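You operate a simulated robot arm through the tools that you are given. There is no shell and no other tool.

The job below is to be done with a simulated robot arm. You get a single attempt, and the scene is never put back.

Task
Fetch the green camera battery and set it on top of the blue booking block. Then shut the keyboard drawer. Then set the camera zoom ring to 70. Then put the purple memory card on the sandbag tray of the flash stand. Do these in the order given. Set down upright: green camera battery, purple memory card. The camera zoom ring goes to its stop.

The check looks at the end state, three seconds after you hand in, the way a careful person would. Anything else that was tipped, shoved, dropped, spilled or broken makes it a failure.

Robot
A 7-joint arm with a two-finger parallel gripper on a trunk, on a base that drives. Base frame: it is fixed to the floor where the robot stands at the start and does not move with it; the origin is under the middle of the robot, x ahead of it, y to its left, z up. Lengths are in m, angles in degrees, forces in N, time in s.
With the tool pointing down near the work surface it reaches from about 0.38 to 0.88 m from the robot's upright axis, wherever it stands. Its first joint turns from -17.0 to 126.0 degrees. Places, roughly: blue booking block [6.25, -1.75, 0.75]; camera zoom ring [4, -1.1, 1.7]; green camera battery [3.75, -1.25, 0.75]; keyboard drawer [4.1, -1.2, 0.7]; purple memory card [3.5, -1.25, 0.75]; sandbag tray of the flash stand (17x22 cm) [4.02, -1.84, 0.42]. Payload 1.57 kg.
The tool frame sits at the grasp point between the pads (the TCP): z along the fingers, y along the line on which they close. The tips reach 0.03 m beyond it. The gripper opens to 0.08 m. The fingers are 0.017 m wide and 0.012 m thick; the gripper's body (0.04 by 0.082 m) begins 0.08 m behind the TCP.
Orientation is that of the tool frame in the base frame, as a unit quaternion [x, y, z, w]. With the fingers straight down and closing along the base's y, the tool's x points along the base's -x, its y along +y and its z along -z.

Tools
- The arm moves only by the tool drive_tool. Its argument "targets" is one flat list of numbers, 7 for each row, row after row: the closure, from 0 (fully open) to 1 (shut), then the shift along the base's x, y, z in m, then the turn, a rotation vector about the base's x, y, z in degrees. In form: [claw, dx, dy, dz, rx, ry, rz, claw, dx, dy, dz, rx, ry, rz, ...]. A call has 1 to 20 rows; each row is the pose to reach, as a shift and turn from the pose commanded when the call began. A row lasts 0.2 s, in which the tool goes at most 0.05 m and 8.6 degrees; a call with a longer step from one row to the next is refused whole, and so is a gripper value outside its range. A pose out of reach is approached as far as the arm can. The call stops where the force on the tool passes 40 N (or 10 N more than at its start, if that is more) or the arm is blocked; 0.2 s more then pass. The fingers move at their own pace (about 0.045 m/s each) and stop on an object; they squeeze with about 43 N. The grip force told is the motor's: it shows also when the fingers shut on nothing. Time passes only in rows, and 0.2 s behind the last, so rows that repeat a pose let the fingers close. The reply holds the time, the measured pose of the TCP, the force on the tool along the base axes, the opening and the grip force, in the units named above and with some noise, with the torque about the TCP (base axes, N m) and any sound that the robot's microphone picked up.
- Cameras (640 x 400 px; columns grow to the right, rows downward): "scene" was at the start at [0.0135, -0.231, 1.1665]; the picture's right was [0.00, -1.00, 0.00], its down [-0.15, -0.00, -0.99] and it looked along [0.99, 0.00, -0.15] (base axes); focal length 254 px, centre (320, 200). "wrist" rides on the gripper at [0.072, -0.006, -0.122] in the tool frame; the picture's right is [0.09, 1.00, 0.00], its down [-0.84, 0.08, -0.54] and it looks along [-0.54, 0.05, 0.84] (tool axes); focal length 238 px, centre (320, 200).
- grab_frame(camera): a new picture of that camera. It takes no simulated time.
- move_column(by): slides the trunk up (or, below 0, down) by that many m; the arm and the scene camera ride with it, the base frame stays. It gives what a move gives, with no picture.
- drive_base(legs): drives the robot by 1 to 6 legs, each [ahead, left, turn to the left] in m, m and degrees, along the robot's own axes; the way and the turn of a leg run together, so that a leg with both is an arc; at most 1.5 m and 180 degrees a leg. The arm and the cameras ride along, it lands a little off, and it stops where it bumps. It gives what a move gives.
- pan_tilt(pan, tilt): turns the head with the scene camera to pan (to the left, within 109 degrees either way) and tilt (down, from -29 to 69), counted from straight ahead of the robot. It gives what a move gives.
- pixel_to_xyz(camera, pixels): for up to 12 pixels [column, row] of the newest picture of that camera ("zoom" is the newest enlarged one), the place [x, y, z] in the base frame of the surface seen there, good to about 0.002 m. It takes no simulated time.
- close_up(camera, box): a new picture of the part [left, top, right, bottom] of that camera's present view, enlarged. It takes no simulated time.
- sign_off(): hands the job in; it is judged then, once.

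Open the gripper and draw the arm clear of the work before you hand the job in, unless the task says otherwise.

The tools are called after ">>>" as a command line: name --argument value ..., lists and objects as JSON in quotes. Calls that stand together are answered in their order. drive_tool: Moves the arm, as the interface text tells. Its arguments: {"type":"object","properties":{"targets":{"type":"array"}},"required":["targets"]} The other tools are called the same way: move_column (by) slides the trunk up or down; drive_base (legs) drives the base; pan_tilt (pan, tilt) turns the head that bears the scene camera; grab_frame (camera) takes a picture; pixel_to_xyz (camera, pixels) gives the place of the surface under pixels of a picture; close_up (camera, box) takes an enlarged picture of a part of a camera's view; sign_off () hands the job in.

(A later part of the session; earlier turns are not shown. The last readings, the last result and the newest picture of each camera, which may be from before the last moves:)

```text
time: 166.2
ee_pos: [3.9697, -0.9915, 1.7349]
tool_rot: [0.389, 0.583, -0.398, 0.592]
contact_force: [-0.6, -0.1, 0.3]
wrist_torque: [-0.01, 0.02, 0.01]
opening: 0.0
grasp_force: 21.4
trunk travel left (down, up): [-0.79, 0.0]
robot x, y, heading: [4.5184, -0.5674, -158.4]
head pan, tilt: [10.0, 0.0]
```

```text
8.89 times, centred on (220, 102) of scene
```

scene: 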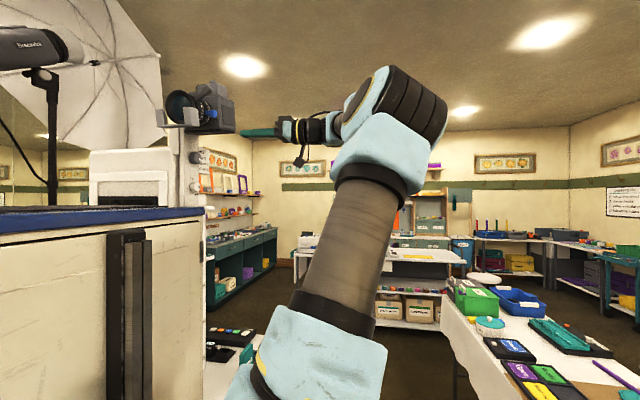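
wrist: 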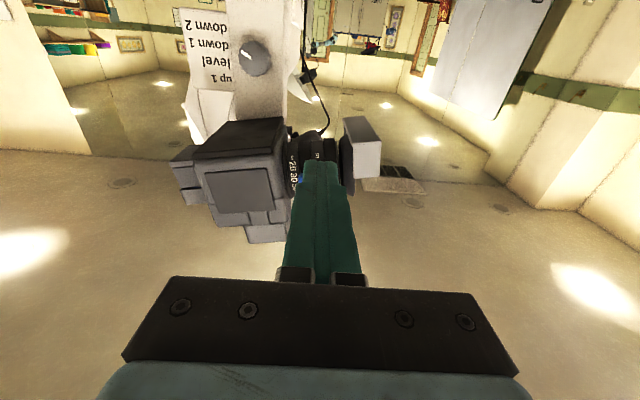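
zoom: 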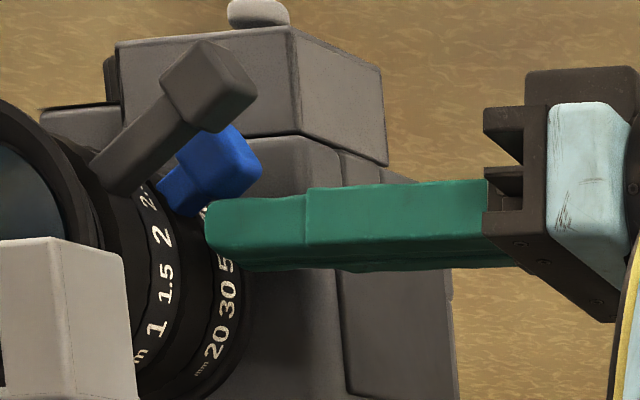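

Still free (no resistance). I continue in 2 mm steps.

>>> drive_tool --targets '[1, 0, 0, 0.002, 0, 0, 0, 1, 0, 0, 0.004, 0, 0, 0, 1, 0, 0, 0.006, 0, 0, 0]'

>>> close_up --camera "scene" --box '[195, 80, 245, 125]'

```text
time: 167.0
ee_pos: [3.9686, -0.9926, 1.7401]
tool_rot: [0.39, 0.582, -0.398, 0.591]
contact_force: [1.7, 4.9, -11.7]
wrist_torque: [0.25, 0.28, 0.15]
opening: 0.0003
grasp_force: 21.1
trunk travel left (down, up): [-0.79, 0.0]
robot x, y, heading: [4.5187, -0.569, -158.3]
head pan, tilt: [10.0, 0.0]
```

```text
8.89 times, centred on (220, 102) of scene
```

zoom: 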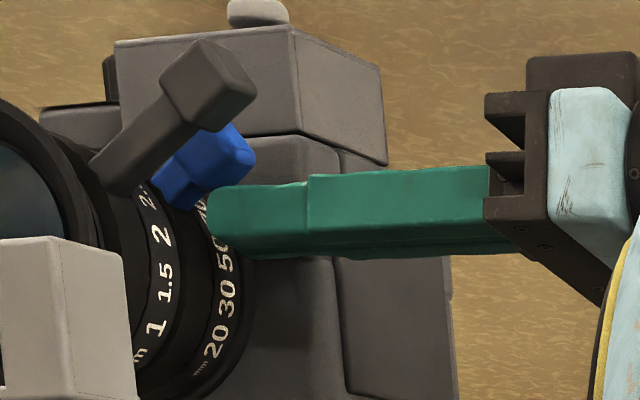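

Resistance of ~12 N appears: the ring is at or near its stop, with the pointer by "70". I press 1.5 mm more to make sure it is fully at the stop.

>>> drive_tool --targets '[1, 0, 0, 0.001, 0, 0, 0, 1, 0, 0, 0.002, 0, 0, 0, 1, 0, 0, 0.002, 0, 0, 0]'

>>> close_up --camera "scene" --box '[195, 80, 245, 125]'

```text
time: 167.9
ee_pos: [3.9681, -0.9926, 1.7387]
tool_rot: [0.392, 0.584, -0.395, 0.591]
contact_force: [2.6, 3.7, -6.8]
wrist_torque: [0.14, 0.17, 0.1]
opening: 0.0
grasp_force: 21.2
trunk travel left (down, up): [-0.79, 0.0]
robot x, y, heading: [4.52, -0.5657, -158.0]
head pan, tilt: [10.0, 0.0]
stopped in row 3: the force on the tool passed its limit at 41 N (the readings are from after the stop); the commanded pose is now the measured one
```

```text
8.89 times, centred on (220, 102) of scene
```

zoom: 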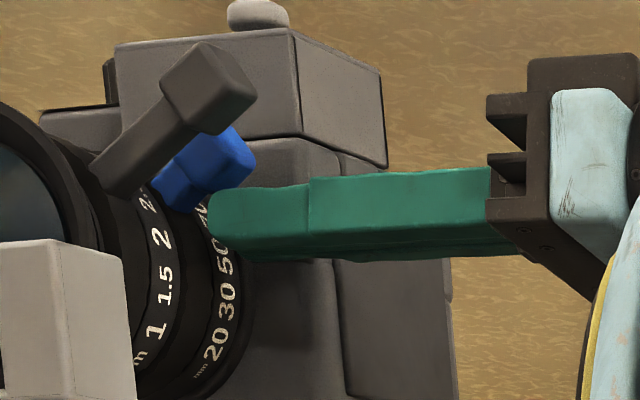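

Hard stop confirmed (41 N). I lower the finger 1 cm off the tab and retreat along +v.

>>> drive_tool --targets '[1, 0, 0, -0.005, 0, 0, 0, 1, 0, 0, -0.012, 0, 0, 0, 1, -0.0147, 0.0372, -0.012, 0, 0, 0, 1, -0.0294, 0.0744, -0.012, 0, 0, 0, 1, -0.0442, 0.1116, -0.012, 0, 0, 0, 1, -0.0589, 0.1488, -0.012, 0, 0, 0]'

>>> close_up --camera "scene" --box '[180, 75, 250, 135]'

>>> close_up --camera "wrist" --box '[200, 80, 400, 210]'

```text
time: 169.3
ee_pos: [3.9104, -0.844, 1.7283]
tool_rot: [0.39, 0.584, -0.396, 0.592]
contact_force: [0.5, 0.5, -0.3]
wrist_torque: [0.02, 0.02, -0.01]
opening: 0.0
grasp_force: 21.2
trunk travel left (down, up): [-0.79, 0.0]
robot x, y, heading: [4.5193, -0.5676, -158.1]
head pan, tilt: [10.0, 0.0]
```

```text
6.67 times, centred on (215, 105) of scene
```

zoom: 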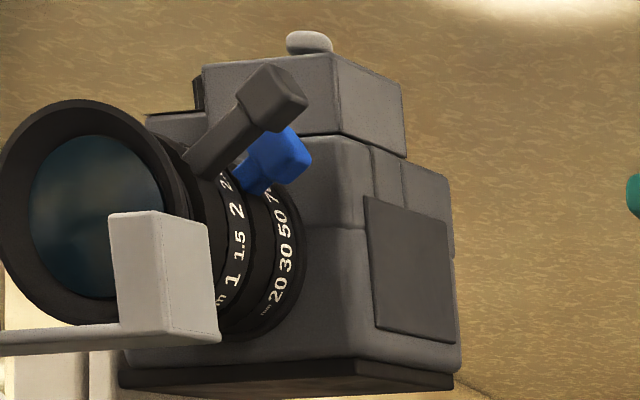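

```text
3.08 times, centred on (300, 145) of wrist
```

zoom: 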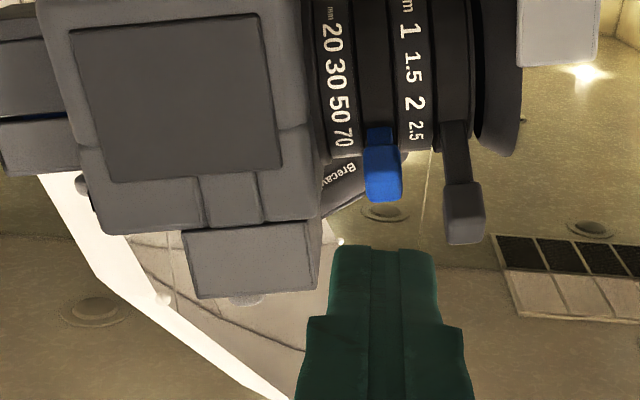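

The wrist view confirms the blue tab points exactly at 70 and the focus lever is untouched at 2.5. Next is the purple card: I strafe right into the lane, then fold the tool back to pointing down.

>>> drive_base --legs '[[0.05, -0.29, 0]]'

>>> drive_tool --targets '[1, -0.01, -0.005, -0.02, 0, 0, -7.5, 1, -0.02, -0.01, -0.04, 0, 0, -15, 1, -0.03, -0.015, -0.06, 0, 0, -22.5, 1, -0.04, -0.02, -0.08, 0, 0, -30, 1, -0.05, -0.025, -0.1, 0, 0, -37.5, 1, -0.06, -0.03, -0.12, 0, 0, -45, 1, -0.07, -0.035, -0.14, 0, 0, -52.5, 1, -0.08, -0.04, -0.16, 0, 0, -60, 1, -0.09, -0.045, -0.18, 0, 0, -67.5, 1, -0.1, -0.05, -0.2, 0, 0, -75, 1, -0.11, -0.055, -0.22, 0, 0, -82.5, 1, -0.12, -0.06, -0.24, 0, 0, -90]'

```text
time: 171.3
ee_pos: [3.7572, -0.5902, 1.7282]
tool_rot: [0.392, 0.583, -0.397, 0.59]
contact_force: [-0.1, 0.1, -0.5]
wrist_torque: [0.02, 0.0, 0.0]
opening: 0.0
grasp_force: 21.3
trunk travel left (down, up): [-0.79, 0.0]
robot x, y, heading: [4.3608, -0.3161, -158.5]
head pan, tilt: [10.0, 0.0]
```

```text
time: 173.9
ee_pos: [3.637, -0.6498, 1.4882]
tool_rot: [-0.69, -0.135, 0.698, -0.136]
contact_force: [0.9, 0.4, -1.0]
wrist_torque: [-0.01, -0.03, 0.0]
opening: 0.0002
grasp_force: 21.0
trunk travel left (down, up): [-0.79, 0.0]
robot x, y, heading: [4.3624, -0.31, -158.5]
head pan, tilt: [10.0, 0.0]
```

Now I pitch the tool back to pointing down.

>>> drive_tool --targets '[1, 0.0062, 0.0025, -0.011, 2.76, -6.97, 0, 1, 0.0124, 0.0049, -0.022, 5.52, -13.95, 0, 1, 0.0186, 0.0074, -0.033, 8.28, -20.92, 0, 1, 0.0248, 0.0098, -0.043, 11.04, -27.89, 0, 1, 0.031, 0.0123, -0.054, 13.8, -34.87, 0, 1, 0.0372, 0.0147, -0.065, 16.56, -41.84, 0, 1, 0.0434, 0.0172, -0.076, 19.33, -48.81, 0, 1, 0.0496, 0.0196, -0.087, 22.09, -55.79, 0, 1, 0.0558, 0.0221, -0.098, 24.85, -62.76, 0, 1, 0.062, 0.0245, -0.108, 27.61, -69.74, 0, 1, 0.0682, 0.027, -0.119, 30.37, -76.71, 0, 1, 0.0744, 0.0294, -0.13, 32.9, -83.1, 0]'

>>> pan_tilt --pan 0 --tilt 25

>>> grab_frame --camera "scene"

>>> grab_frame --camera "wrist"

```text
time: 176.5
ee_pos: [3.7107, -0.6195, 1.3586]
tool_rot: [0.982, 0.187, -0.01, 0.006]
contact_force: [-0.4, -0.3, 0.2]
wrist_torque: [0.0, 0.06, 0.03]
opening: 0.0003
grasp_force: 21.4
trunk travel left (down, up): [-0.79, 0.0]
robot x, y, heading: [4.3656, -0.314, -158.6]
head pan, tilt: [10.0, 0.0]
```

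```text
time: 177.4
ee_pos: [3.7115, -0.6198, 1.3582]
tool_rot: [0.982, 0.187, -0.011, 0.008]
contact_force: [0.5, -0.4, -0.6]
wrist_torque: [0.01, 0.01, 0.03]
opening: 0.0
grasp_force: 21.0
trunk travel left (down, up): [-0.79, 0.0]
robot x, y, heading: [4.3654, -0.3114, -158.5]
head pan, tilt: [0.0, 25.0]
```

```text
taken
```

scene: 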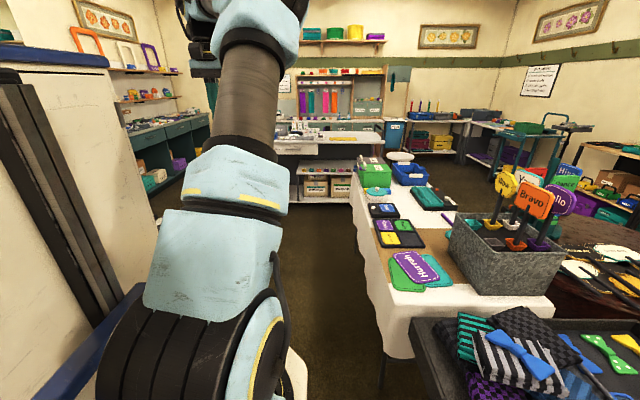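

```text
taken
```

wrist: 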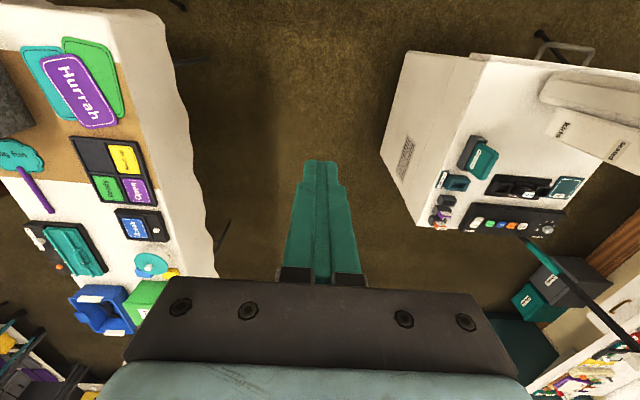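

I check the edges of the tables on my right before driving down the lane.

>>> pixel_to_xyz --camera "scene" --pixels '[[412, 330], [420, 390], [385, 345], [362, 250], [352, 200], [300, 330], [330, 280], [310, 240]]'

>>> drive_base --legs '[[1.3, 0, 0]]'

>>> grab_frame --camera "scene"

```text
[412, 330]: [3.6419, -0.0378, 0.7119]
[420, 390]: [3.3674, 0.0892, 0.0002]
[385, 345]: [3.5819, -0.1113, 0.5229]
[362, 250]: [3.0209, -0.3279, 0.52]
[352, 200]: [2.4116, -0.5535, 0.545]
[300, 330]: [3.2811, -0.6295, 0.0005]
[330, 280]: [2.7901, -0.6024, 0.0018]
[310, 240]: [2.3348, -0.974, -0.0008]
```

```text
time: 184.0
ee_pos: [2.4909, -1.0964, 1.3585]
tool_rot: [0.983, 0.185, -0.01, 0.008]
contact_force: [-0.3, -0.5, 0.1]
wrist_torque: [0.0, 0.0, 0.01]
opening: 0.0
grasp_force: 21.3
trunk travel left (down, up): [-0.79, 0.0]
robot x, y, heading: [3.1457, -0.797, -158.4]
head pan, tilt: [0.0, 25.0]
```

```text
taken
```

scene: 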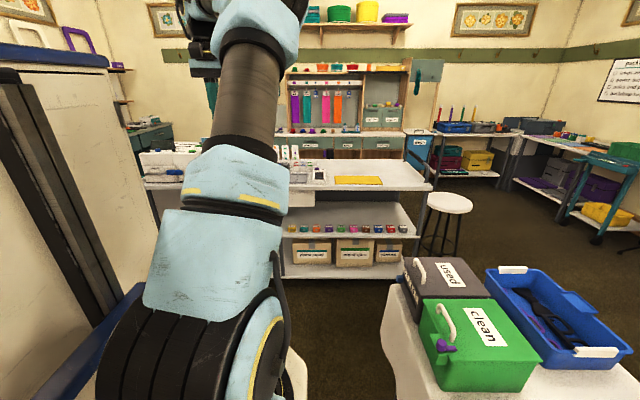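

I verify the counter's far edge ahead, then continue 0.85 m ahead and slightly left for room to turn.

>>> pixel_to_xyz --camera "scene" --pixels '[[428, 190], [350, 190], [420, 240], [300, 205], [440, 260], [400, 285], [320, 330], [290, 270]]'

>>> drive_base --legs '[[0.82, 0.2, 0]]'

>>> drive_base --legs '[[0, 0, 90], [0, 0, 90]]'

>>> grab_frame --camera "scene"

>>> grab_frame --camera "wrist"

```text
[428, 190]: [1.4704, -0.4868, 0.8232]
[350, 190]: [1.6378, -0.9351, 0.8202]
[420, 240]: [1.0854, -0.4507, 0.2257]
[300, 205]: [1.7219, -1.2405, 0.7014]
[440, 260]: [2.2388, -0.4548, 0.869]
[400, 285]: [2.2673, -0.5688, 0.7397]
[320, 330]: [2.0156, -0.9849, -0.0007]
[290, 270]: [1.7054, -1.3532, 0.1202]
```

```text
time: 188.5
ee_pos: [1.8085, -1.5893, 1.3578]
tool_rot: [0.982, 0.19, -0.01, 0.007]
contact_force: [0.2, -0.4, 0.9]
wrist_torque: [0.02, -0.02, 0.0]
opening: 0.0
grasp_force: 21.4
trunk travel left (down, up): [-0.79, 0.0]
robot x, y, heading: [2.4613, -1.2783, -158.2]
head pan, tilt: [0.0, 25.0]
```

```text
time: 196.6
ee_pos: [3.1087, -0.9648, 1.3591]
tool_rot: [-0.196, 0.981, 0.007, 0.011]
contact_force: [-0.5, -1.7, -0.2]
wrist_torque: [0.0, 0.02, -0.02]
opening: 0.0001
grasp_force: 21.1
trunk travel left (down, up): [-0.79, 0.0]
robot x, y, heading: [2.4616, -1.2802, 22.6]
head pan, tilt: [0.0, 25.0]
```

```text
taken
```

scene: 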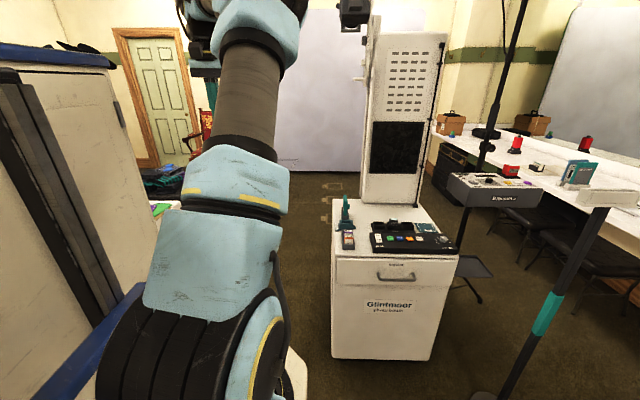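

```text
taken
```

wrist: 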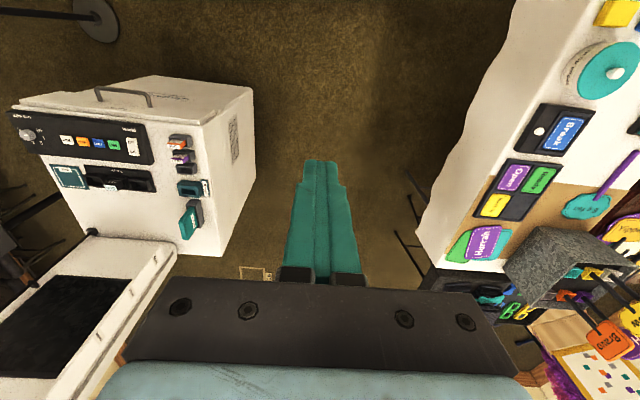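

The view is good: card rack at scene (347,238). I enlarge it from both cameras, and look at the tray/box/post geometry.

>>> close_up --camera "scene" --box '[325, 185, 385, 260]'

>>> close_up --camera "wrist" --box '[150, 120, 250, 240]'

>>> pixel_to_xyz --camera "zoom" --pixels '[[280, 70], [290, 85], [290, 110], [260, 120], [310, 125], [290, 130], [300, 105], [285, 75]]'

>>> close_up --camera "scene" --box '[420, 130, 600, 400]'

```text
5.33 times, centred on (355, 222) of scene
```

zoom: 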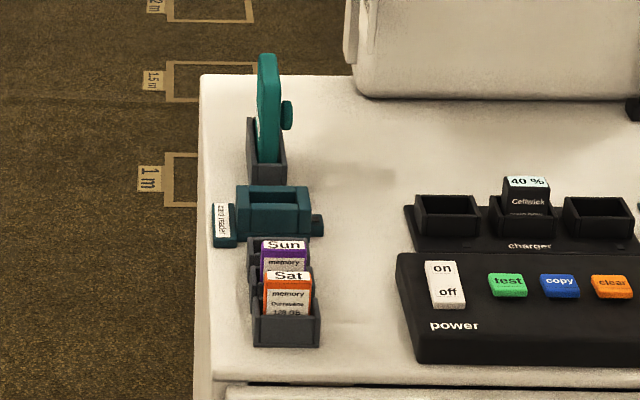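

```text
3.33 times, centred on (200, 180) of wrist
```

zoom: 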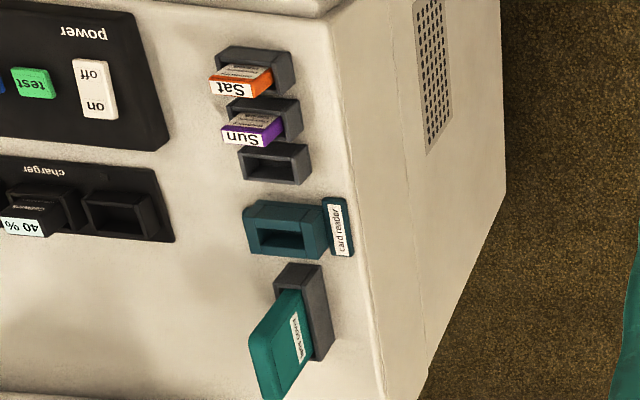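

```text
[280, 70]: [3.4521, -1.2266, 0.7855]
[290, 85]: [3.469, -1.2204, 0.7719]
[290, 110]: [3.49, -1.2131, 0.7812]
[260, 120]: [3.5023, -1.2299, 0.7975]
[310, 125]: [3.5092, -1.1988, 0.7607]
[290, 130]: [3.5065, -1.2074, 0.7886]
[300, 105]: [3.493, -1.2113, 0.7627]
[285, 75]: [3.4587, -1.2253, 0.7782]
```

```text
1.48 times, centred on (510, 265) of scene
```

zoom: 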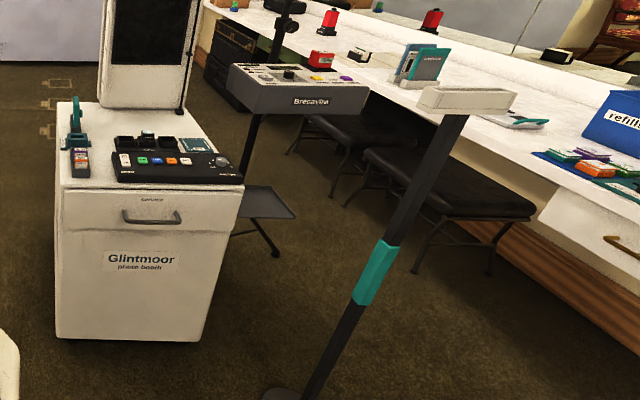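

The rack holds Sat (orange), Sun (purple) and an empty slot. I drive to the cabinet front at v≈-2.5 and lower the trunk for a close look.

>>> drive_base --legs '[[0.33, -0.4, -1.0]]'

>>> move_column --by -0.28

>>> grab_frame --camera "wrist"

>>> grab_frame --camera "scene"

```text
time: 199.6
ee_pos: [3.5701, -1.2266, 1.3584]
tool_rot: [-0.186, 0.982, 0.008, 0.01]
contact_force: [0.2, -0.7, 0.2]
wrist_torque: [0.0, 0.03, -0.02]
opening: 0.0
grasp_force: 21.1
trunk travel left (down, up): [-0.79, 0.0]
robot x, y, heading: [2.916, -1.5269, 21.1]
head pan, tilt: [0.0, 25.0]
```

```text
time: 202.4
ee_pos: [3.5714, -1.2258, 1.0785]
tool_rot: [-0.186, 0.983, 0.007, 0.01]
contact_force: [-0.1, 0.8, 0.4]
wrist_torque: [-0.01, 0.02, 0.0]
opening: 0.0
grasp_force: 21.6
trunk travel left (down, up): [-0.51, 0.28]
robot x, y, heading: [2.9187, -1.5283, 21.4]
head pan, tilt: [0.0, 25.0]
```

```text
taken
```

wrist: 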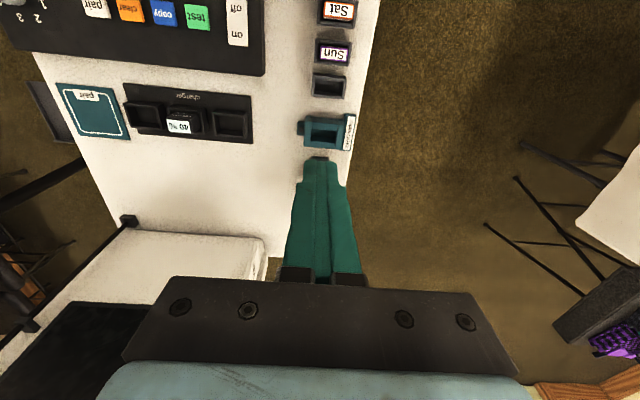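

```text
taken
```

scene: 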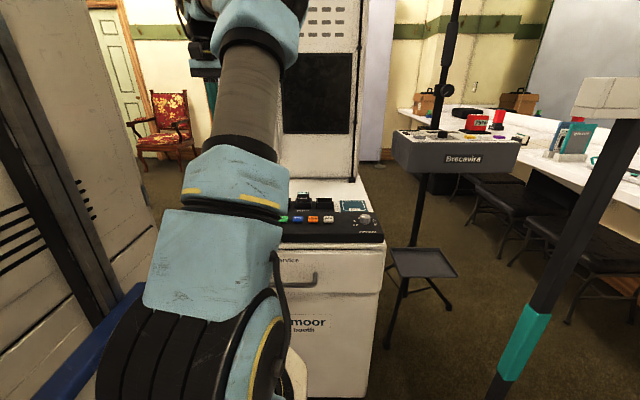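

I enlarge the rack in the wrist view and measure the Sun card; also the tray, box and pole from the scene view.

>>> close_up --camera "wrist" --box '[300, 0, 364, 100]'

>>> pixel_to_xyz --camera "wrist" --pixels '[[321, 47], [347, 47], [346, 60], [323, 60], [333, 53], [333, 41], [316, 55], [352, 55], [338, 10], [328, 85], [333, 63], [330, 75]]'

>>> pixel_to_xyz --camera "scene" --pixels '[[390, 250], [440, 250], [456, 275], [402, 278], [425, 265], [418, 210], [420, 160], [515, 150], [395, 150], [450, 60], [395, 320], [450, 310]]'

```text
4.00 times, centred on (332, 50) of wrist
```

zoom: 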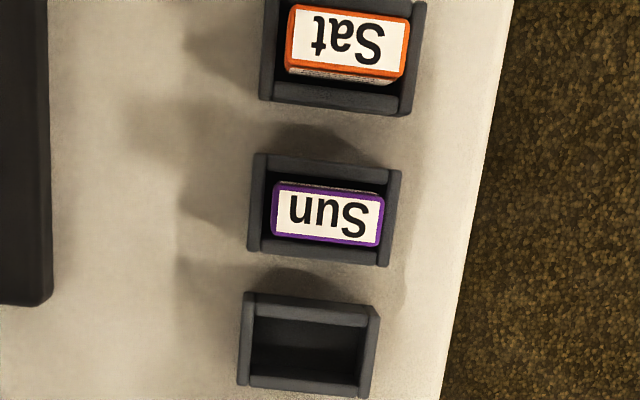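

```text
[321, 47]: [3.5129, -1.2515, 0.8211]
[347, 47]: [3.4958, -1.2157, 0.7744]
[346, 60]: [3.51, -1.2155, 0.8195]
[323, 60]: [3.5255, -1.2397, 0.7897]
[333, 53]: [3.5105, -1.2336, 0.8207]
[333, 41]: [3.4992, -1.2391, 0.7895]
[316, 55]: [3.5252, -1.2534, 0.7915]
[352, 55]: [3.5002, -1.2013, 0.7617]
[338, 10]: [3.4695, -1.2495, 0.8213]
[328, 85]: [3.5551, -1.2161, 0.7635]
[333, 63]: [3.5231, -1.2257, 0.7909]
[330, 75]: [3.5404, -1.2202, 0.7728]
```

```text
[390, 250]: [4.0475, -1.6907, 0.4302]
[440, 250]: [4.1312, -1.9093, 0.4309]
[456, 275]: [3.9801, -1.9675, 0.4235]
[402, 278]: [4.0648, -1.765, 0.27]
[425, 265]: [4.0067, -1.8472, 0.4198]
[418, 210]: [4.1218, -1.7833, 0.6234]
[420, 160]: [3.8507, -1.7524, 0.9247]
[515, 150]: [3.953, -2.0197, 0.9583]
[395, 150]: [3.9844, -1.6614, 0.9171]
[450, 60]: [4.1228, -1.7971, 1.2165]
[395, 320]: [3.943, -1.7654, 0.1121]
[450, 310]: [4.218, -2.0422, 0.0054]
```

Findings: the box sits directly above the tray (z≈0.88–0.97), so I'll have to reach the tray with the tool tilted ~45° forward from the −u side; therefore I'll also grasp the card with the same 45° tilt so it stays upright. Sun card: centre ≈(u 2.811, v −2.4385), top z 0.820, walls 0.790. I back off 0.1 m and tilt the tool.

>>> drive_base --legs '[[-0.1, 0, 0]]'

>>> drive_tool --targets '[0.15, 0, 0, 0, 2.68, -6.76, 0, 0.15, 0, 0, 0, 5.35, -13.5, 0, 0.15, 0, 0, 0, 8.03, -20.3, 0, 0.15, 0, 0, 0, 10.7, -27.05, 0, 0.15, 0, 0, 0, 13.4, -33.8, 0, 0.15, 0, 0, 0, 16.06, -40.57, 0, 0.15, 0, 0, 0, 16.06, -40.57, 0]'

>>> grab_frame --camera "wrist"

```text
time: 203.6
ee_pos: [3.4768, -1.2621, 1.0797]
tool_rot: [-0.186, 0.983, 0.007, 0.011]
contact_force: [-0.1, 0.2, -0.2]
wrist_torque: [-0.01, -0.01, 0.03]
opening: 0.0
grasp_force: 21.3
trunk travel left (down, up): [-0.51, 0.28]
robot x, y, heading: [2.8196, -1.5647, 21.4]
head pan, tilt: [0.0, 25.0]
```

```text
time: 205.2
ee_pos: [3.4771, -1.2641, 1.079]
tool_rot: [-0.173, 0.908, 0.076, 0.374]
contact_force: [1.1, -0.2, 0.2]
wrist_torque: [-0.03, -0.01, 0.01]
opening: 0.0679
grasp_force: 0.0
trunk travel left (down, up): [-0.51, 0.28]
robot x, y, heading: [2.8209, -1.5641, 21.6]
head pan, tilt: [0.0, 25.0]
```

```text
taken
```

wrist: 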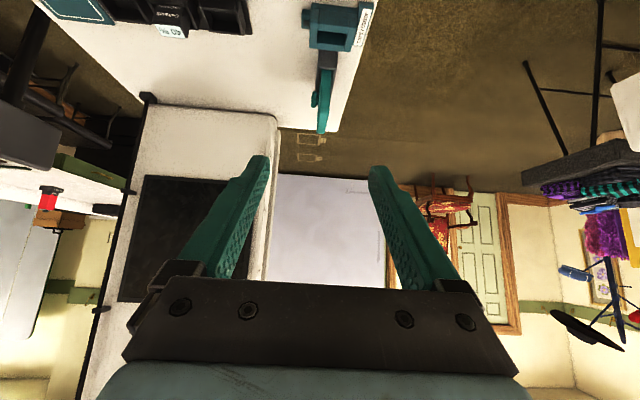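

Tilt is 44.9° as planned. I move to a pre-grasp point above and behind the card (u 2.745, v −2.4385, z 0.90) and look.

>>> drive_tool --targets '[0.15, -0.0137, 0.0037, -0.04, 0, 0, 0, 0.15, -0.0273, 0.0073, -0.085, 0, 0, 0, 0.15, -0.0273, 0.0073, -0.13, 0, 0, 0, 0.15, -0.0273, 0.0073, -0.165, 0, 0, 0, 0.15, -0.0273, 0.0073, -0.179, 0, 0, 0, 0.15, -0.0273, 0.0073, -0.179, 0, 0, 0]'

>>> grab_frame --camera "wrist"

```text
time: 206.6
ee_pos: [3.4489, -1.2559, 0.8991]
tool_rot: [-0.173, 0.908, 0.077, 0.375]
contact_force: [-0.2, 0.9, 0.6]
wrist_torque: [-0.01, -0.02, -0.01]
opening: 0.0679
grasp_force: 0.0
trunk travel left (down, up): [-0.51, 0.28]
robot x, y, heading: [2.8251, -1.5669, 21.4]
head pan, tilt: [0.0, 25.0]
```

```text
taken
```

wrist: 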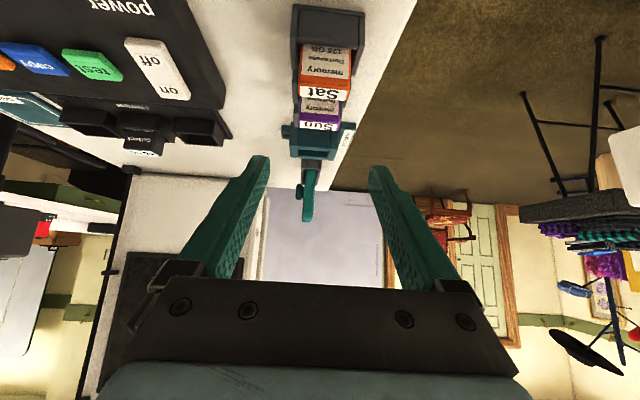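

Sat and Sun are visible in line between the fingers. I measure Sun's top face again.

>>> close_up --camera "wrist" --box '[276, 80, 372, 140]'

>>> pixel_to_xyz --camera "zoom" --pixels '[[175, 310], [430, 310], [200, 300], [410, 300], [300, 300], [300, 285], [300, 200], [200, 180], [440, 180], [180, 225], [450, 225], [300, 120]]'

```text
6.67 times, centred on (324, 110) of wrist
```

zoom: 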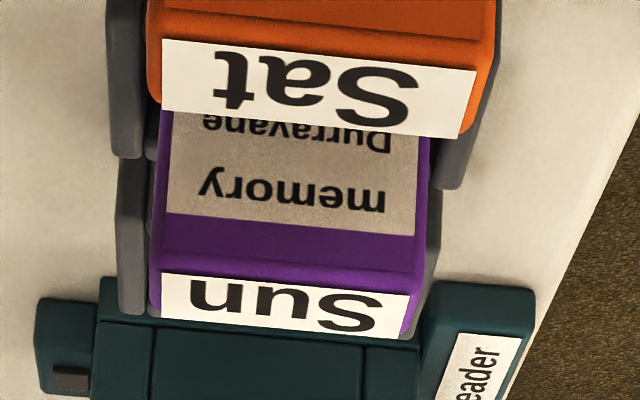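

```text
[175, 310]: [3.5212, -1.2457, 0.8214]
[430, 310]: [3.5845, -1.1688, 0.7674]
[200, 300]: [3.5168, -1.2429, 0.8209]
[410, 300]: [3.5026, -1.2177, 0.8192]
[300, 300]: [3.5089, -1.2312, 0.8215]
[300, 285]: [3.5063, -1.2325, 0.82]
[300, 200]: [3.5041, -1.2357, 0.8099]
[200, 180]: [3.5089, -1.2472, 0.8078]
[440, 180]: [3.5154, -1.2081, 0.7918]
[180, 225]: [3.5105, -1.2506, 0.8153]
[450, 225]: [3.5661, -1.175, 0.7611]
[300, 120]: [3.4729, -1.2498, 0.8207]
```

Refined card centre: u≈2.810, v≈-2.440, top 0.821. I advance so the open tips straddle it, just above the slot walls.

>>> drive_tool --targets '[0.15, 0.0166, 0.0057, -0.026, 0, 0, 0, 0.15, 0.0331, 0.0113, -0.052, 0, 0, 0, 0.15, 0.0497, 0.017, -0.072, 0, 0, 0, 0.15, 0.0497, 0.017, -0.0786, 0, 0, 0, 0.15, 0.0497, 0.017, -0.0786, 0, 0, 0]'

>>> grab_frame --camera "wrist"

>>> close_up --camera "wrist" --box '[240, 110, 400, 220]'

```text
time: 207.8
ee_pos: [3.4979, -1.2402, 0.82]
tool_rot: [-0.173, 0.907, 0.077, 0.375]
contact_force: [-0.5, 0.3, 0.3]
wrist_torque: [0.03, 0.01, 0.01]
opening: 0.0682
grasp_force: 0.1
trunk travel left (down, up): [-0.51, 0.28]
robot x, y, heading: [2.8228, -1.5679, 21.1]
head pan, tilt: [0.0, 25.0]
```

```text
taken
```

wrist: 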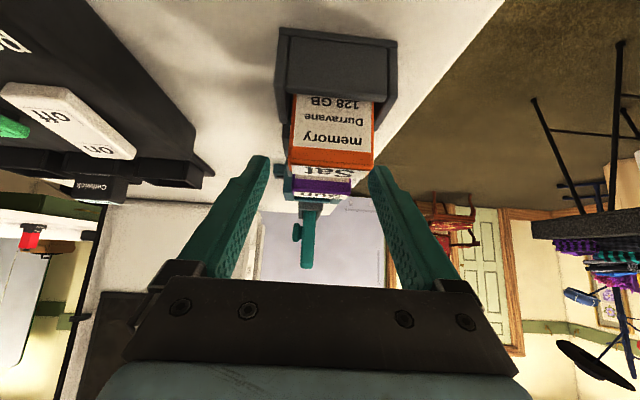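

```text
3.64 times, centred on (320, 165) of wrist
```

zoom: 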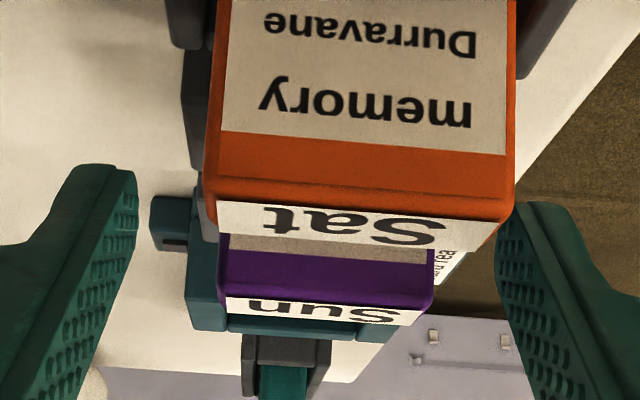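

Fingers straddle Sun (Sat is nearer the camera and clear). I close and let the squeeze build.

>>> drive_tool --targets '[1, 0, 0, 0, 0, 0, 0, 1, 0, 0, 0, 0, 0, 0, 1, 0, 0, 0, 0, 0, 0, 1, 0, 0, 0, 0, 0, 0, 1, 0, 0, 0, 0, 0, 0, 1, 0, 0, 0, 0, 0, 0]'

>>> close_up --camera "wrist" --box '[240, 110, 400, 220]'

```text
time: 209.2
ee_pos: [3.4981, -1.2395, 0.8206]
tool_rot: [-0.173, 0.908, 0.077, 0.375]
contact_force: [0.1, -0.2, 0.4]
wrist_torque: [0.01, 0.0, -0.01]
opening: 0.0368
grasp_force: 43.1
trunk travel left (down, up): [-0.51, 0.28]
robot x, y, heading: [2.8224, -1.5653, 21.5]
head pan, tilt: [0.0, 25.0]
```

```text
3.64 times, centred on (320, 165) of wrist
```

zoom: 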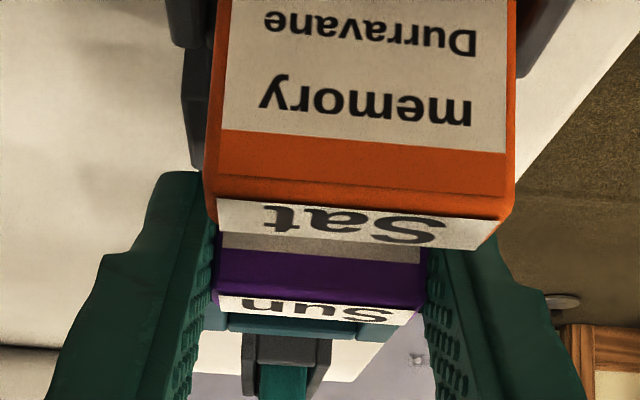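

Gripped at 0.0368 with 43 N. I lift straight up slowly.

>>> drive_tool --targets '[1, 0, 0, 0.001, 0, 0, 0, 1, 0, 0, 0.002, 0, 0, 0, 1, 0, 0, 0.003, 0, 0, 0, 1, 0, 0, 0.004, 0, 0, 0, 1, 0, 0, 0.005, 0, 0, 0, 1, 0, 0, 0.006, 0, 0, 0, 1, 0, 0, 0.007, 0, 0, 0, 1, 0, 0, 0.008, 0, 0, 0, 1, 0, 0, 0.009, 0, 0, 0, 1, 0, 0, 0.01, 0, 0, 0, 1, 0, 0, 0.011, 0, 0, 0, 1, 0, 0, 0.012, 0, 0, 0]'

>>> close_up --camera "wrist" --box '[240, 110, 400, 220]'

>>> pixel_to_xyz --camera "zoom" --pixels '[[320, 310], [250, 305], [400, 315], [320, 270], [250, 265], [400, 275]]'

```text
time: 211.8
ee_pos: [3.4989, -1.2391, 0.8333]
tool_rot: [-0.174, 0.907, 0.077, 0.375]
contact_force: [0.1, -0.6, -0.2]
wrist_torque: [0.0, 0.01, 0.0]
opening: 0.0365
grasp_force: 43.2
trunk travel left (down, up): [-0.51, 0.28]
robot x, y, heading: [2.8255, -1.5611, 21.4]
head pan, tilt: [0.0, 25.0]
```

```text
3.64 times, centred on (320, 165) of wrist
```

zoom: 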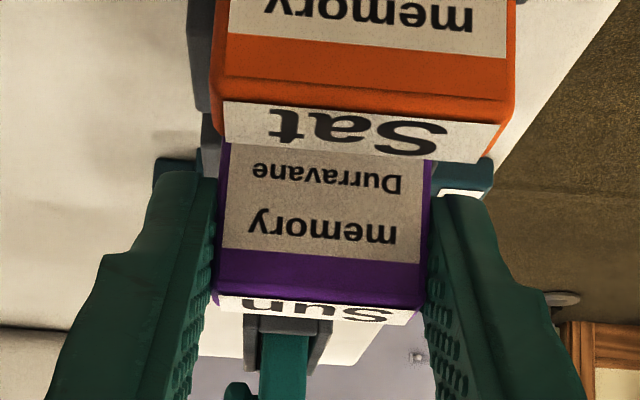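

```text
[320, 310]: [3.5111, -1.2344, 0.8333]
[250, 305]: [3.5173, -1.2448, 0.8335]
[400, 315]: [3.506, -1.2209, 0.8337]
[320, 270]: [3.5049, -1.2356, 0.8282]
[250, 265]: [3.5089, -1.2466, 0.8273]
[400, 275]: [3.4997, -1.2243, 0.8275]
```

The card rises with the gripper (top 0.8335). I continue lifting slowly, then clear of the rack.

>>> drive_tool --targets '[1, 0, 0, 0.0015, 0, 0, 0, 1, 0, 0, 0.003, 0, 0, 0, 1, 0, 0, 0.005, 0, 0, 0, 1, 0, 0, 0.007, 0, 0, 0, 1, 0, 0, 0.009, 0, 0, 0, 1, 0, 0, 0.011, 0, 0, 0, 1, 0, 0, 0.013, 0, 0, 0, 1, 0, 0, 0.016, 0, 0, 0, 1, 0, 0, 0.019, 0, 0, 0, 1, 0, 0, 0.022, 0, 0, 0, 1, 0, 0, 0.026, 0, 0, 0, 1, 0, 0, 0.03, 0, 0, 0, 1, 0, 0, 0.036, 0, 0, 0, 1, 0, 0, 0.045, 0, 0, 0, 1, 0, 0, 0.057, 0, 0, 0, 1, 0, 0, 0.072, 0, 0, 0, 1, 0, 0, 0.09, 0, 0, 0, 1, 0, 0, 0.11, 0, 0, 0, 1, 0, 0, 0.13, 0, 0, 0, 1, 0, 0, 0.15, 0, 0, 0]'

>>> grab_frame --camera "wrist"

>>> close_up --camera "wrist" --box '[240, 110, 400, 220]'

>>> pixel_to_xyz --camera "zoom" --pixels '[[320, 310], [250, 305], [400, 315], [320, 270], [320, 200], [260, 150], [390, 160], [320, 120]]'

```text
time: 216.0
ee_pos: [3.4989, -1.2392, 0.9826]
tool_rot: [-0.173, 0.907, 0.076, 0.376]
contact_force: [-0.6, -0.4, 0.0]
wrist_torque: [0.01, 0.03, 0.01]
opening: 0.0367
grasp_force: 42.7
trunk travel left (down, up): [-0.51, 0.28]
robot x, y, heading: [2.8225, -1.5668, 21.2]
head pan, tilt: [0.0, 25.0]
```

```text
taken
```

wrist: 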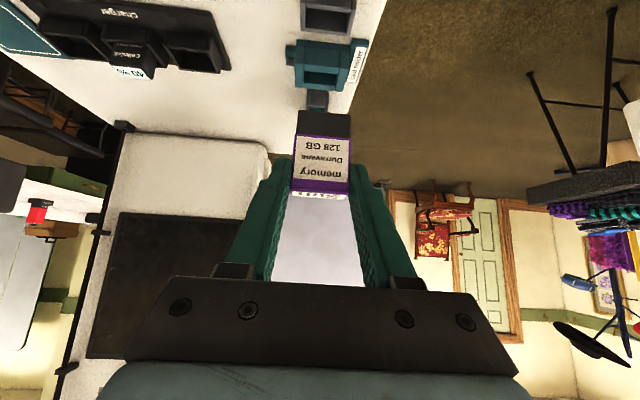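

```text
3.64 times, centred on (320, 165) of wrist
```

zoom: 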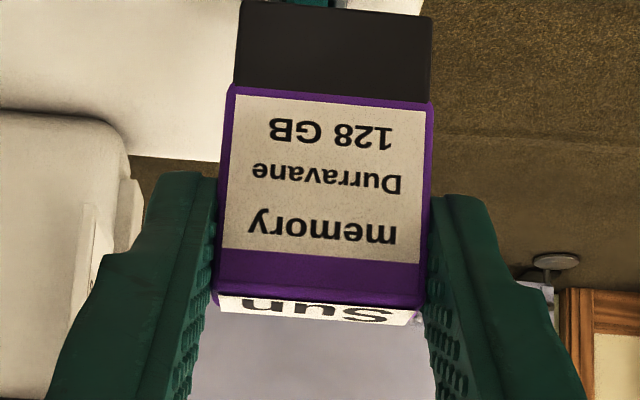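

```text
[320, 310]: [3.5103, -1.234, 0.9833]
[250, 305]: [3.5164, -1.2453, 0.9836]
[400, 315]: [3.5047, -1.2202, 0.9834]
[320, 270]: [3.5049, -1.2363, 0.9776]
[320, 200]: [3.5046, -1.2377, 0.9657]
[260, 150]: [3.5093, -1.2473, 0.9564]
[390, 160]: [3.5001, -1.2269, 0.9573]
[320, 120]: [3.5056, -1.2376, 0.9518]
```

The card is out, held upright (front face vertical). Before moving, I measure the post's top box, the Brecavira box and the tray from the scene camera.

>>> pan_tilt --pan -25 --tilt 22

>>> grab_frame --camera "scene"

```text
time: 216.8
ee_pos: [3.4996, -1.2388, 0.9831]
tool_rot: [-0.174, 0.907, 0.077, 0.375]
contact_force: [-0.2, 0.7, -0.3]
wrist_torque: [-0.03, 0.01, 0.04]
opening: 0.0366
grasp_force: 43.6
trunk travel left (down, up): [-0.51, 0.28]
robot x, y, heading: [2.8172, -1.5668, 21.6]
head pan, tilt: [-25.0, 22.0]
```

```text
taken
```

scene: 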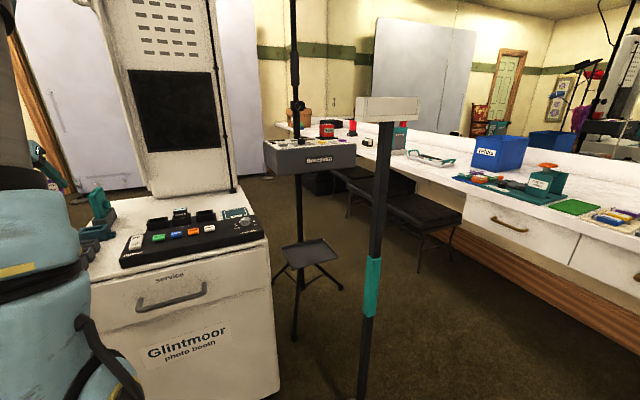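

>>> pixel_to_xyz --camera "scene" --pixels '[[358, 108], [388, 108], [418, 100], [388, 98], [384, 130], [365, 380], [275, 165], [353, 152], [295, 168], [266, 148], [300, 145], [310, 175]]'

>>> close_up --camera "scene" --box '[240, 80, 430, 350]'

>>> pixel_to_xyz --camera "scene" --pixels '[[281, 249], [322, 240], [338, 257], [294, 266], [310, 253], [290, 255], [325, 250], [299, 200], [328, 130], [330, 122], [270, 200], [280, 395]]'

```text
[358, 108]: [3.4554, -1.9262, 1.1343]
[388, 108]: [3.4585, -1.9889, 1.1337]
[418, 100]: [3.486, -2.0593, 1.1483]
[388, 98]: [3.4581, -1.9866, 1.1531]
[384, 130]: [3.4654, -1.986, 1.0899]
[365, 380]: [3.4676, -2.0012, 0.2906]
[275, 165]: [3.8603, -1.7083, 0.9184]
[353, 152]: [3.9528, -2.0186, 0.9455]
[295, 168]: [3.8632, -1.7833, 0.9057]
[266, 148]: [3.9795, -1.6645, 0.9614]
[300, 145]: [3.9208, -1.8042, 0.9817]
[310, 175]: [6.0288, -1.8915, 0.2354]
```

```text
1.48 times, centred on (335, 215) of scene
```

zoom: 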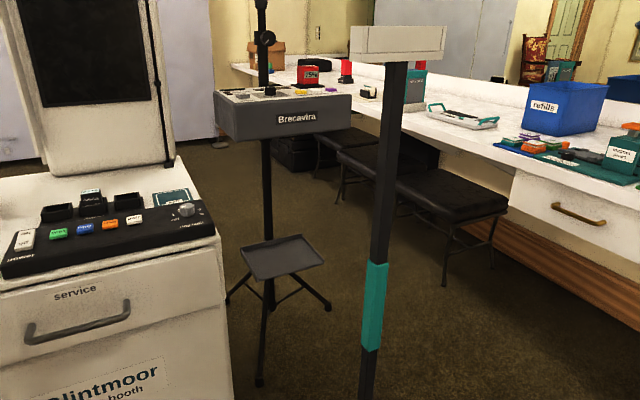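

```text
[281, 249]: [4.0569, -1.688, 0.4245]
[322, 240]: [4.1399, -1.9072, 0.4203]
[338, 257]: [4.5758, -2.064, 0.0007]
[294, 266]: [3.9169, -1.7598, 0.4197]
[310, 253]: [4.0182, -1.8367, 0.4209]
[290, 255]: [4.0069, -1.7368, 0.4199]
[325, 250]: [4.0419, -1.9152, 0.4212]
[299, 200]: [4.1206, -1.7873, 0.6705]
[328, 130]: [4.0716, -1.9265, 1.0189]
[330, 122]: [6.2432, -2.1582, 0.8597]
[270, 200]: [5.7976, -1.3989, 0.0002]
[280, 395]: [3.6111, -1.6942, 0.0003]
```

The post's T-box is at z≥1.12, the overhead box front face u≈2.933 with bottom ~0.90; tray floor spans u 2.98–3.145, v −3.295…−3.07 at z 0.42. I position the base: strafe right, turn 15° right, then advance toward (u 2.20, v −2.62).

>>> drive_base --legs '[[0, -0.12, 0], [0, 0, -15]]'

>>> pan_tilt --pan -25 --tilt 55

>>> grab_frame --camera "scene"

```text
time: 219.0
ee_pos: [3.6039, -1.5377, 0.9829]
tool_rot: [-0.054, 0.922, 0.028, 0.382]
contact_force: [0.5, -0.5, -0.9]
wrist_torque: [-0.02, 0.0, -0.05]
opening: 0.0368
grasp_force: 43.5
trunk travel left (down, up): [-0.51, 0.28]
robot x, y, heading: [2.8663, -1.6782, 6.3]
head pan, tilt: [-25.0, 22.0]
```

```text
time: 219.9
ee_pos: [3.6039, -1.5372, 0.9833]
tool_rot: [-0.053, 0.922, 0.028, 0.382]
contact_force: [0.0, 1.2, 0.1]
wrist_torque: [0.04, 0.02, 0.0]
opening: 0.037
grasp_force: 42.9
trunk travel left (down, up): [-0.51, 0.28]
robot x, y, heading: [2.8646, -1.6744, 6.4]
head pan, tilt: [-25.0, 55.0]
```

```text
taken
```

scene: 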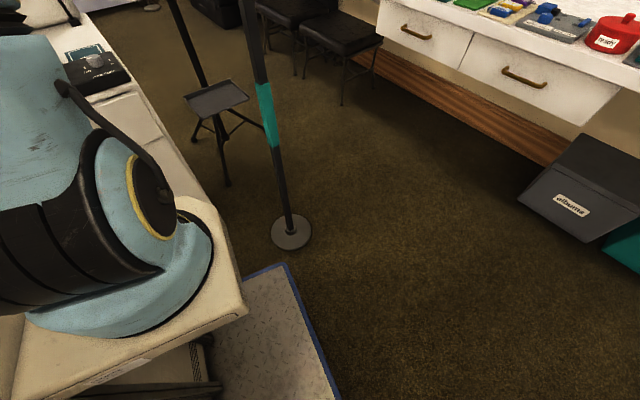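

I measure the gap between my front-right corner (285,265) and the post's disc (291,232).

>>> pixel_to_xyz --camera "scene" --pixels '[[283, 266], [291, 247], [275, 240], [308, 238], [291, 232], [282, 245], [300, 246], [296, 285]]'

```text
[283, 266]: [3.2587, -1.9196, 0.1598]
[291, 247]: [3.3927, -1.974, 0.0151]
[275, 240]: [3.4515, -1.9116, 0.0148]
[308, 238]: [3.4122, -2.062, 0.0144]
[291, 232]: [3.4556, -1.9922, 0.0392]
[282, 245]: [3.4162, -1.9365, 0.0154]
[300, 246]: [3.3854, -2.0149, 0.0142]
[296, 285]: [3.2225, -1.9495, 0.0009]
```

Disc centre ≈(3.465,−1.990), r≈0.083; after the planned move my corner clears it by ~4 cm. I advance 0.147 m ahead and 0.04 m left.

>>> drive_base --legs '[[0.147, 0.04, 0]]'

>>> pan_tilt --pan -12 --tilt 30

>>> grab_frame --camera "scene"

>>> grab_frame --camera "wrist"

```text
time: 221.3
ee_pos: [3.7471, -1.4808, 0.9825]
tool_rot: [-0.054, 0.922, 0.028, 0.382]
contact_force: [0.6, 0.2, 0.3]
wrist_torque: [-0.02, 0.01, -0.02]
opening: 0.0367
grasp_force: 42.7
trunk travel left (down, up): [-0.51, 0.28]
robot x, y, heading: [3.009, -1.6243, 6.2]
head pan, tilt: [-25.0, 55.0]
```

```text
time: 222.2
ee_pos: [3.7484, -1.4799, 0.9843]
tool_rot: [-0.053, 0.922, 0.027, 0.382]
contact_force: [0.0, 0.6, -0.1]
wrist_torque: [0.02, 0.0, -0.03]
opening: 0.0365
grasp_force: 43.5
trunk travel left (down, up): [-0.51, 0.28]
robot x, y, heading: [3.0085, -1.6186, 6.5]
head pan, tilt: [-12.0, 30.0]
```

```text
taken
```

scene: 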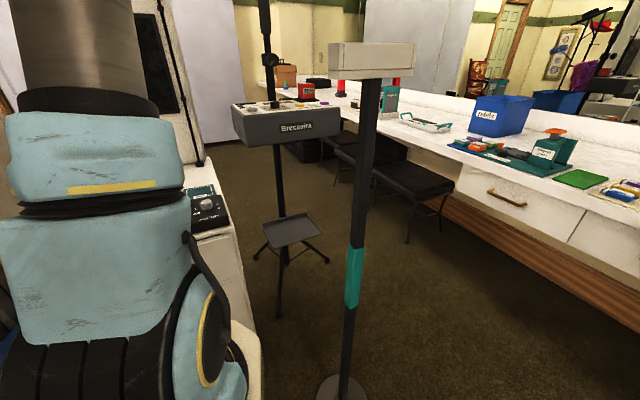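

```text
taken
```

wrist: 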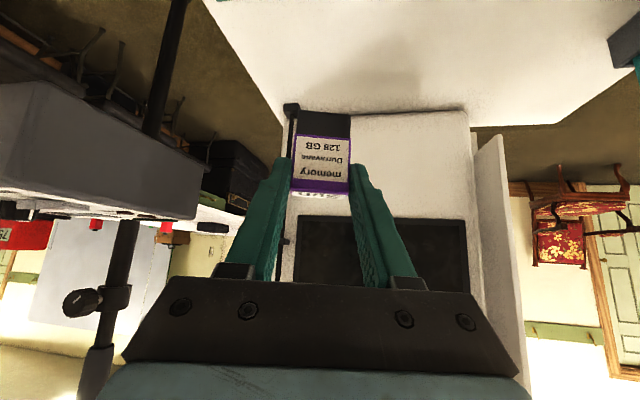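

I'm at (u 2.20, v −2.61), tool over the cabinet. I move the tool 0.37 m to the right, in front of (not under) the overhead box, still at z≈0.98.

>>> drive_tool --targets '[1, -0.001, -0.0411, 0, 0, 0, 0, 1, -0.002, -0.0823, 0, 0, 0, 0, 1, -0.003, -0.1234, 0, 0, 0, 0, 1, -0.004, -0.1646, 0, 0, 0, 0, 1, -0.005, -0.2057, 0, 0, 0, 0, 1, -0.006, -0.2468, 0, 0, 0, 0, 1, -0.007, -0.288, 0, 0, 0, 0, 1, -0.008, -0.3291, 0, 0, 0, 0, 1, -0.0093, -0.3703, 0, 0, 0, 0, 1, -0.0093, -0.3703, 0, 0, 0, 0]'

>>> grab_frame --camera "scene"

>>> grab_frame --camera "wrist"

```text
time: 224.4
ee_pos: [3.7392, -1.8406, 1.0038]
tool_rot: [-0.059, 0.917, 0.02, 0.393]
contact_force: [0.4, 0.4, -0.4]
wrist_torque: [0.05, 0.0, 0.03]
opening: 0.0363
grasp_force: 43.0
trunk travel left (down, up): [-0.51, 0.28]
robot x, y, heading: [3.0115, -1.6159, 6.5]
head pan, tilt: [-12.0, 30.0]
```

```text
taken
```

scene: 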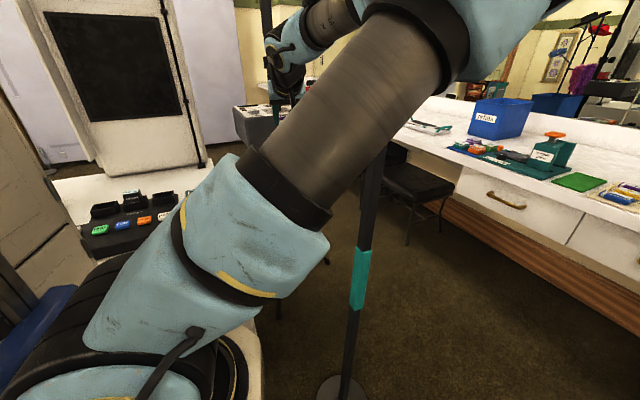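

```text
taken
```

wrist: 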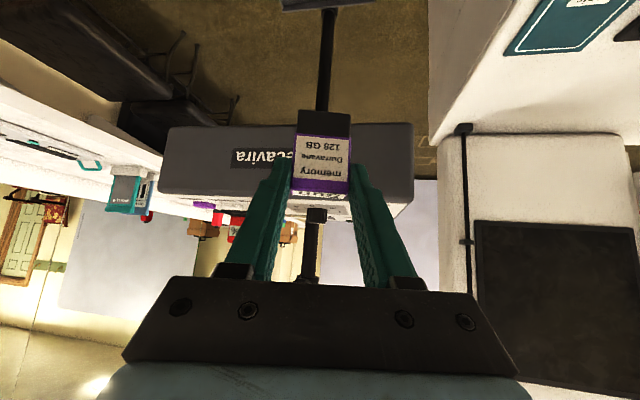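

The elbow has swung out to the right near the post's T-box. I measure where the arm links are relative to it.

>>> pixel_to_xyz --camera "scene" --pixels '[[500, 30], [440, 60], [350, 130], [300, 190], [240, 240], [420, 20], [540, 10], [330, 25], [280, 60], [460, 20], [400, 100], [370, 200]]'

>>> pan_tilt --pan -30 --tilt 10

>>> grab_frame --camera "scene"

```text
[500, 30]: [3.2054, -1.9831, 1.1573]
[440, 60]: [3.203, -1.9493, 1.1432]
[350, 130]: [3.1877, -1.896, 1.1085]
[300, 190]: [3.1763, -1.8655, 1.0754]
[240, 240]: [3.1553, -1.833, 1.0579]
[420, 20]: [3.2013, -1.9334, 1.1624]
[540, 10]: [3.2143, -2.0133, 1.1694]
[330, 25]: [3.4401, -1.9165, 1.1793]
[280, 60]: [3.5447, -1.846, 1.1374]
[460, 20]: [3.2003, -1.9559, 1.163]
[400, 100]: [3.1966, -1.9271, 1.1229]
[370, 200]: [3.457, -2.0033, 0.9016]
```

```text
time: 225.3
ee_pos: [3.7393, -1.8403, 1.0035]
tool_rot: [-0.058, 0.917, 0.02, 0.393]
contact_force: [-0.6, 0.3, -0.7]
wrist_torque: [0.03, 0.01, 0.01]
opening: 0.0367
grasp_force: 43.4
trunk travel left (down, up): [-0.51, 0.28]
robot x, y, heading: [3.0103, -1.62, 6.0]
head pan, tilt: [-30.0, 10.0]
```

```text
taken
```

scene: 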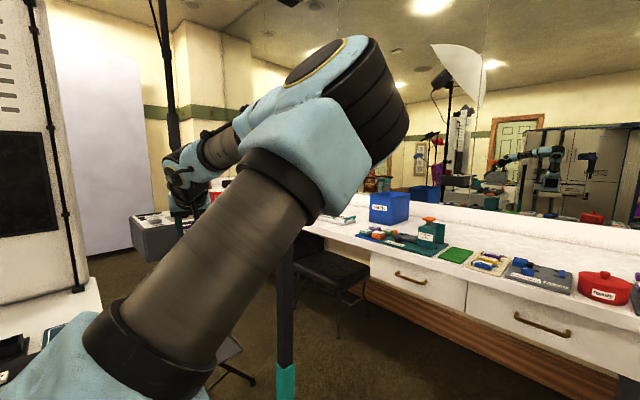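

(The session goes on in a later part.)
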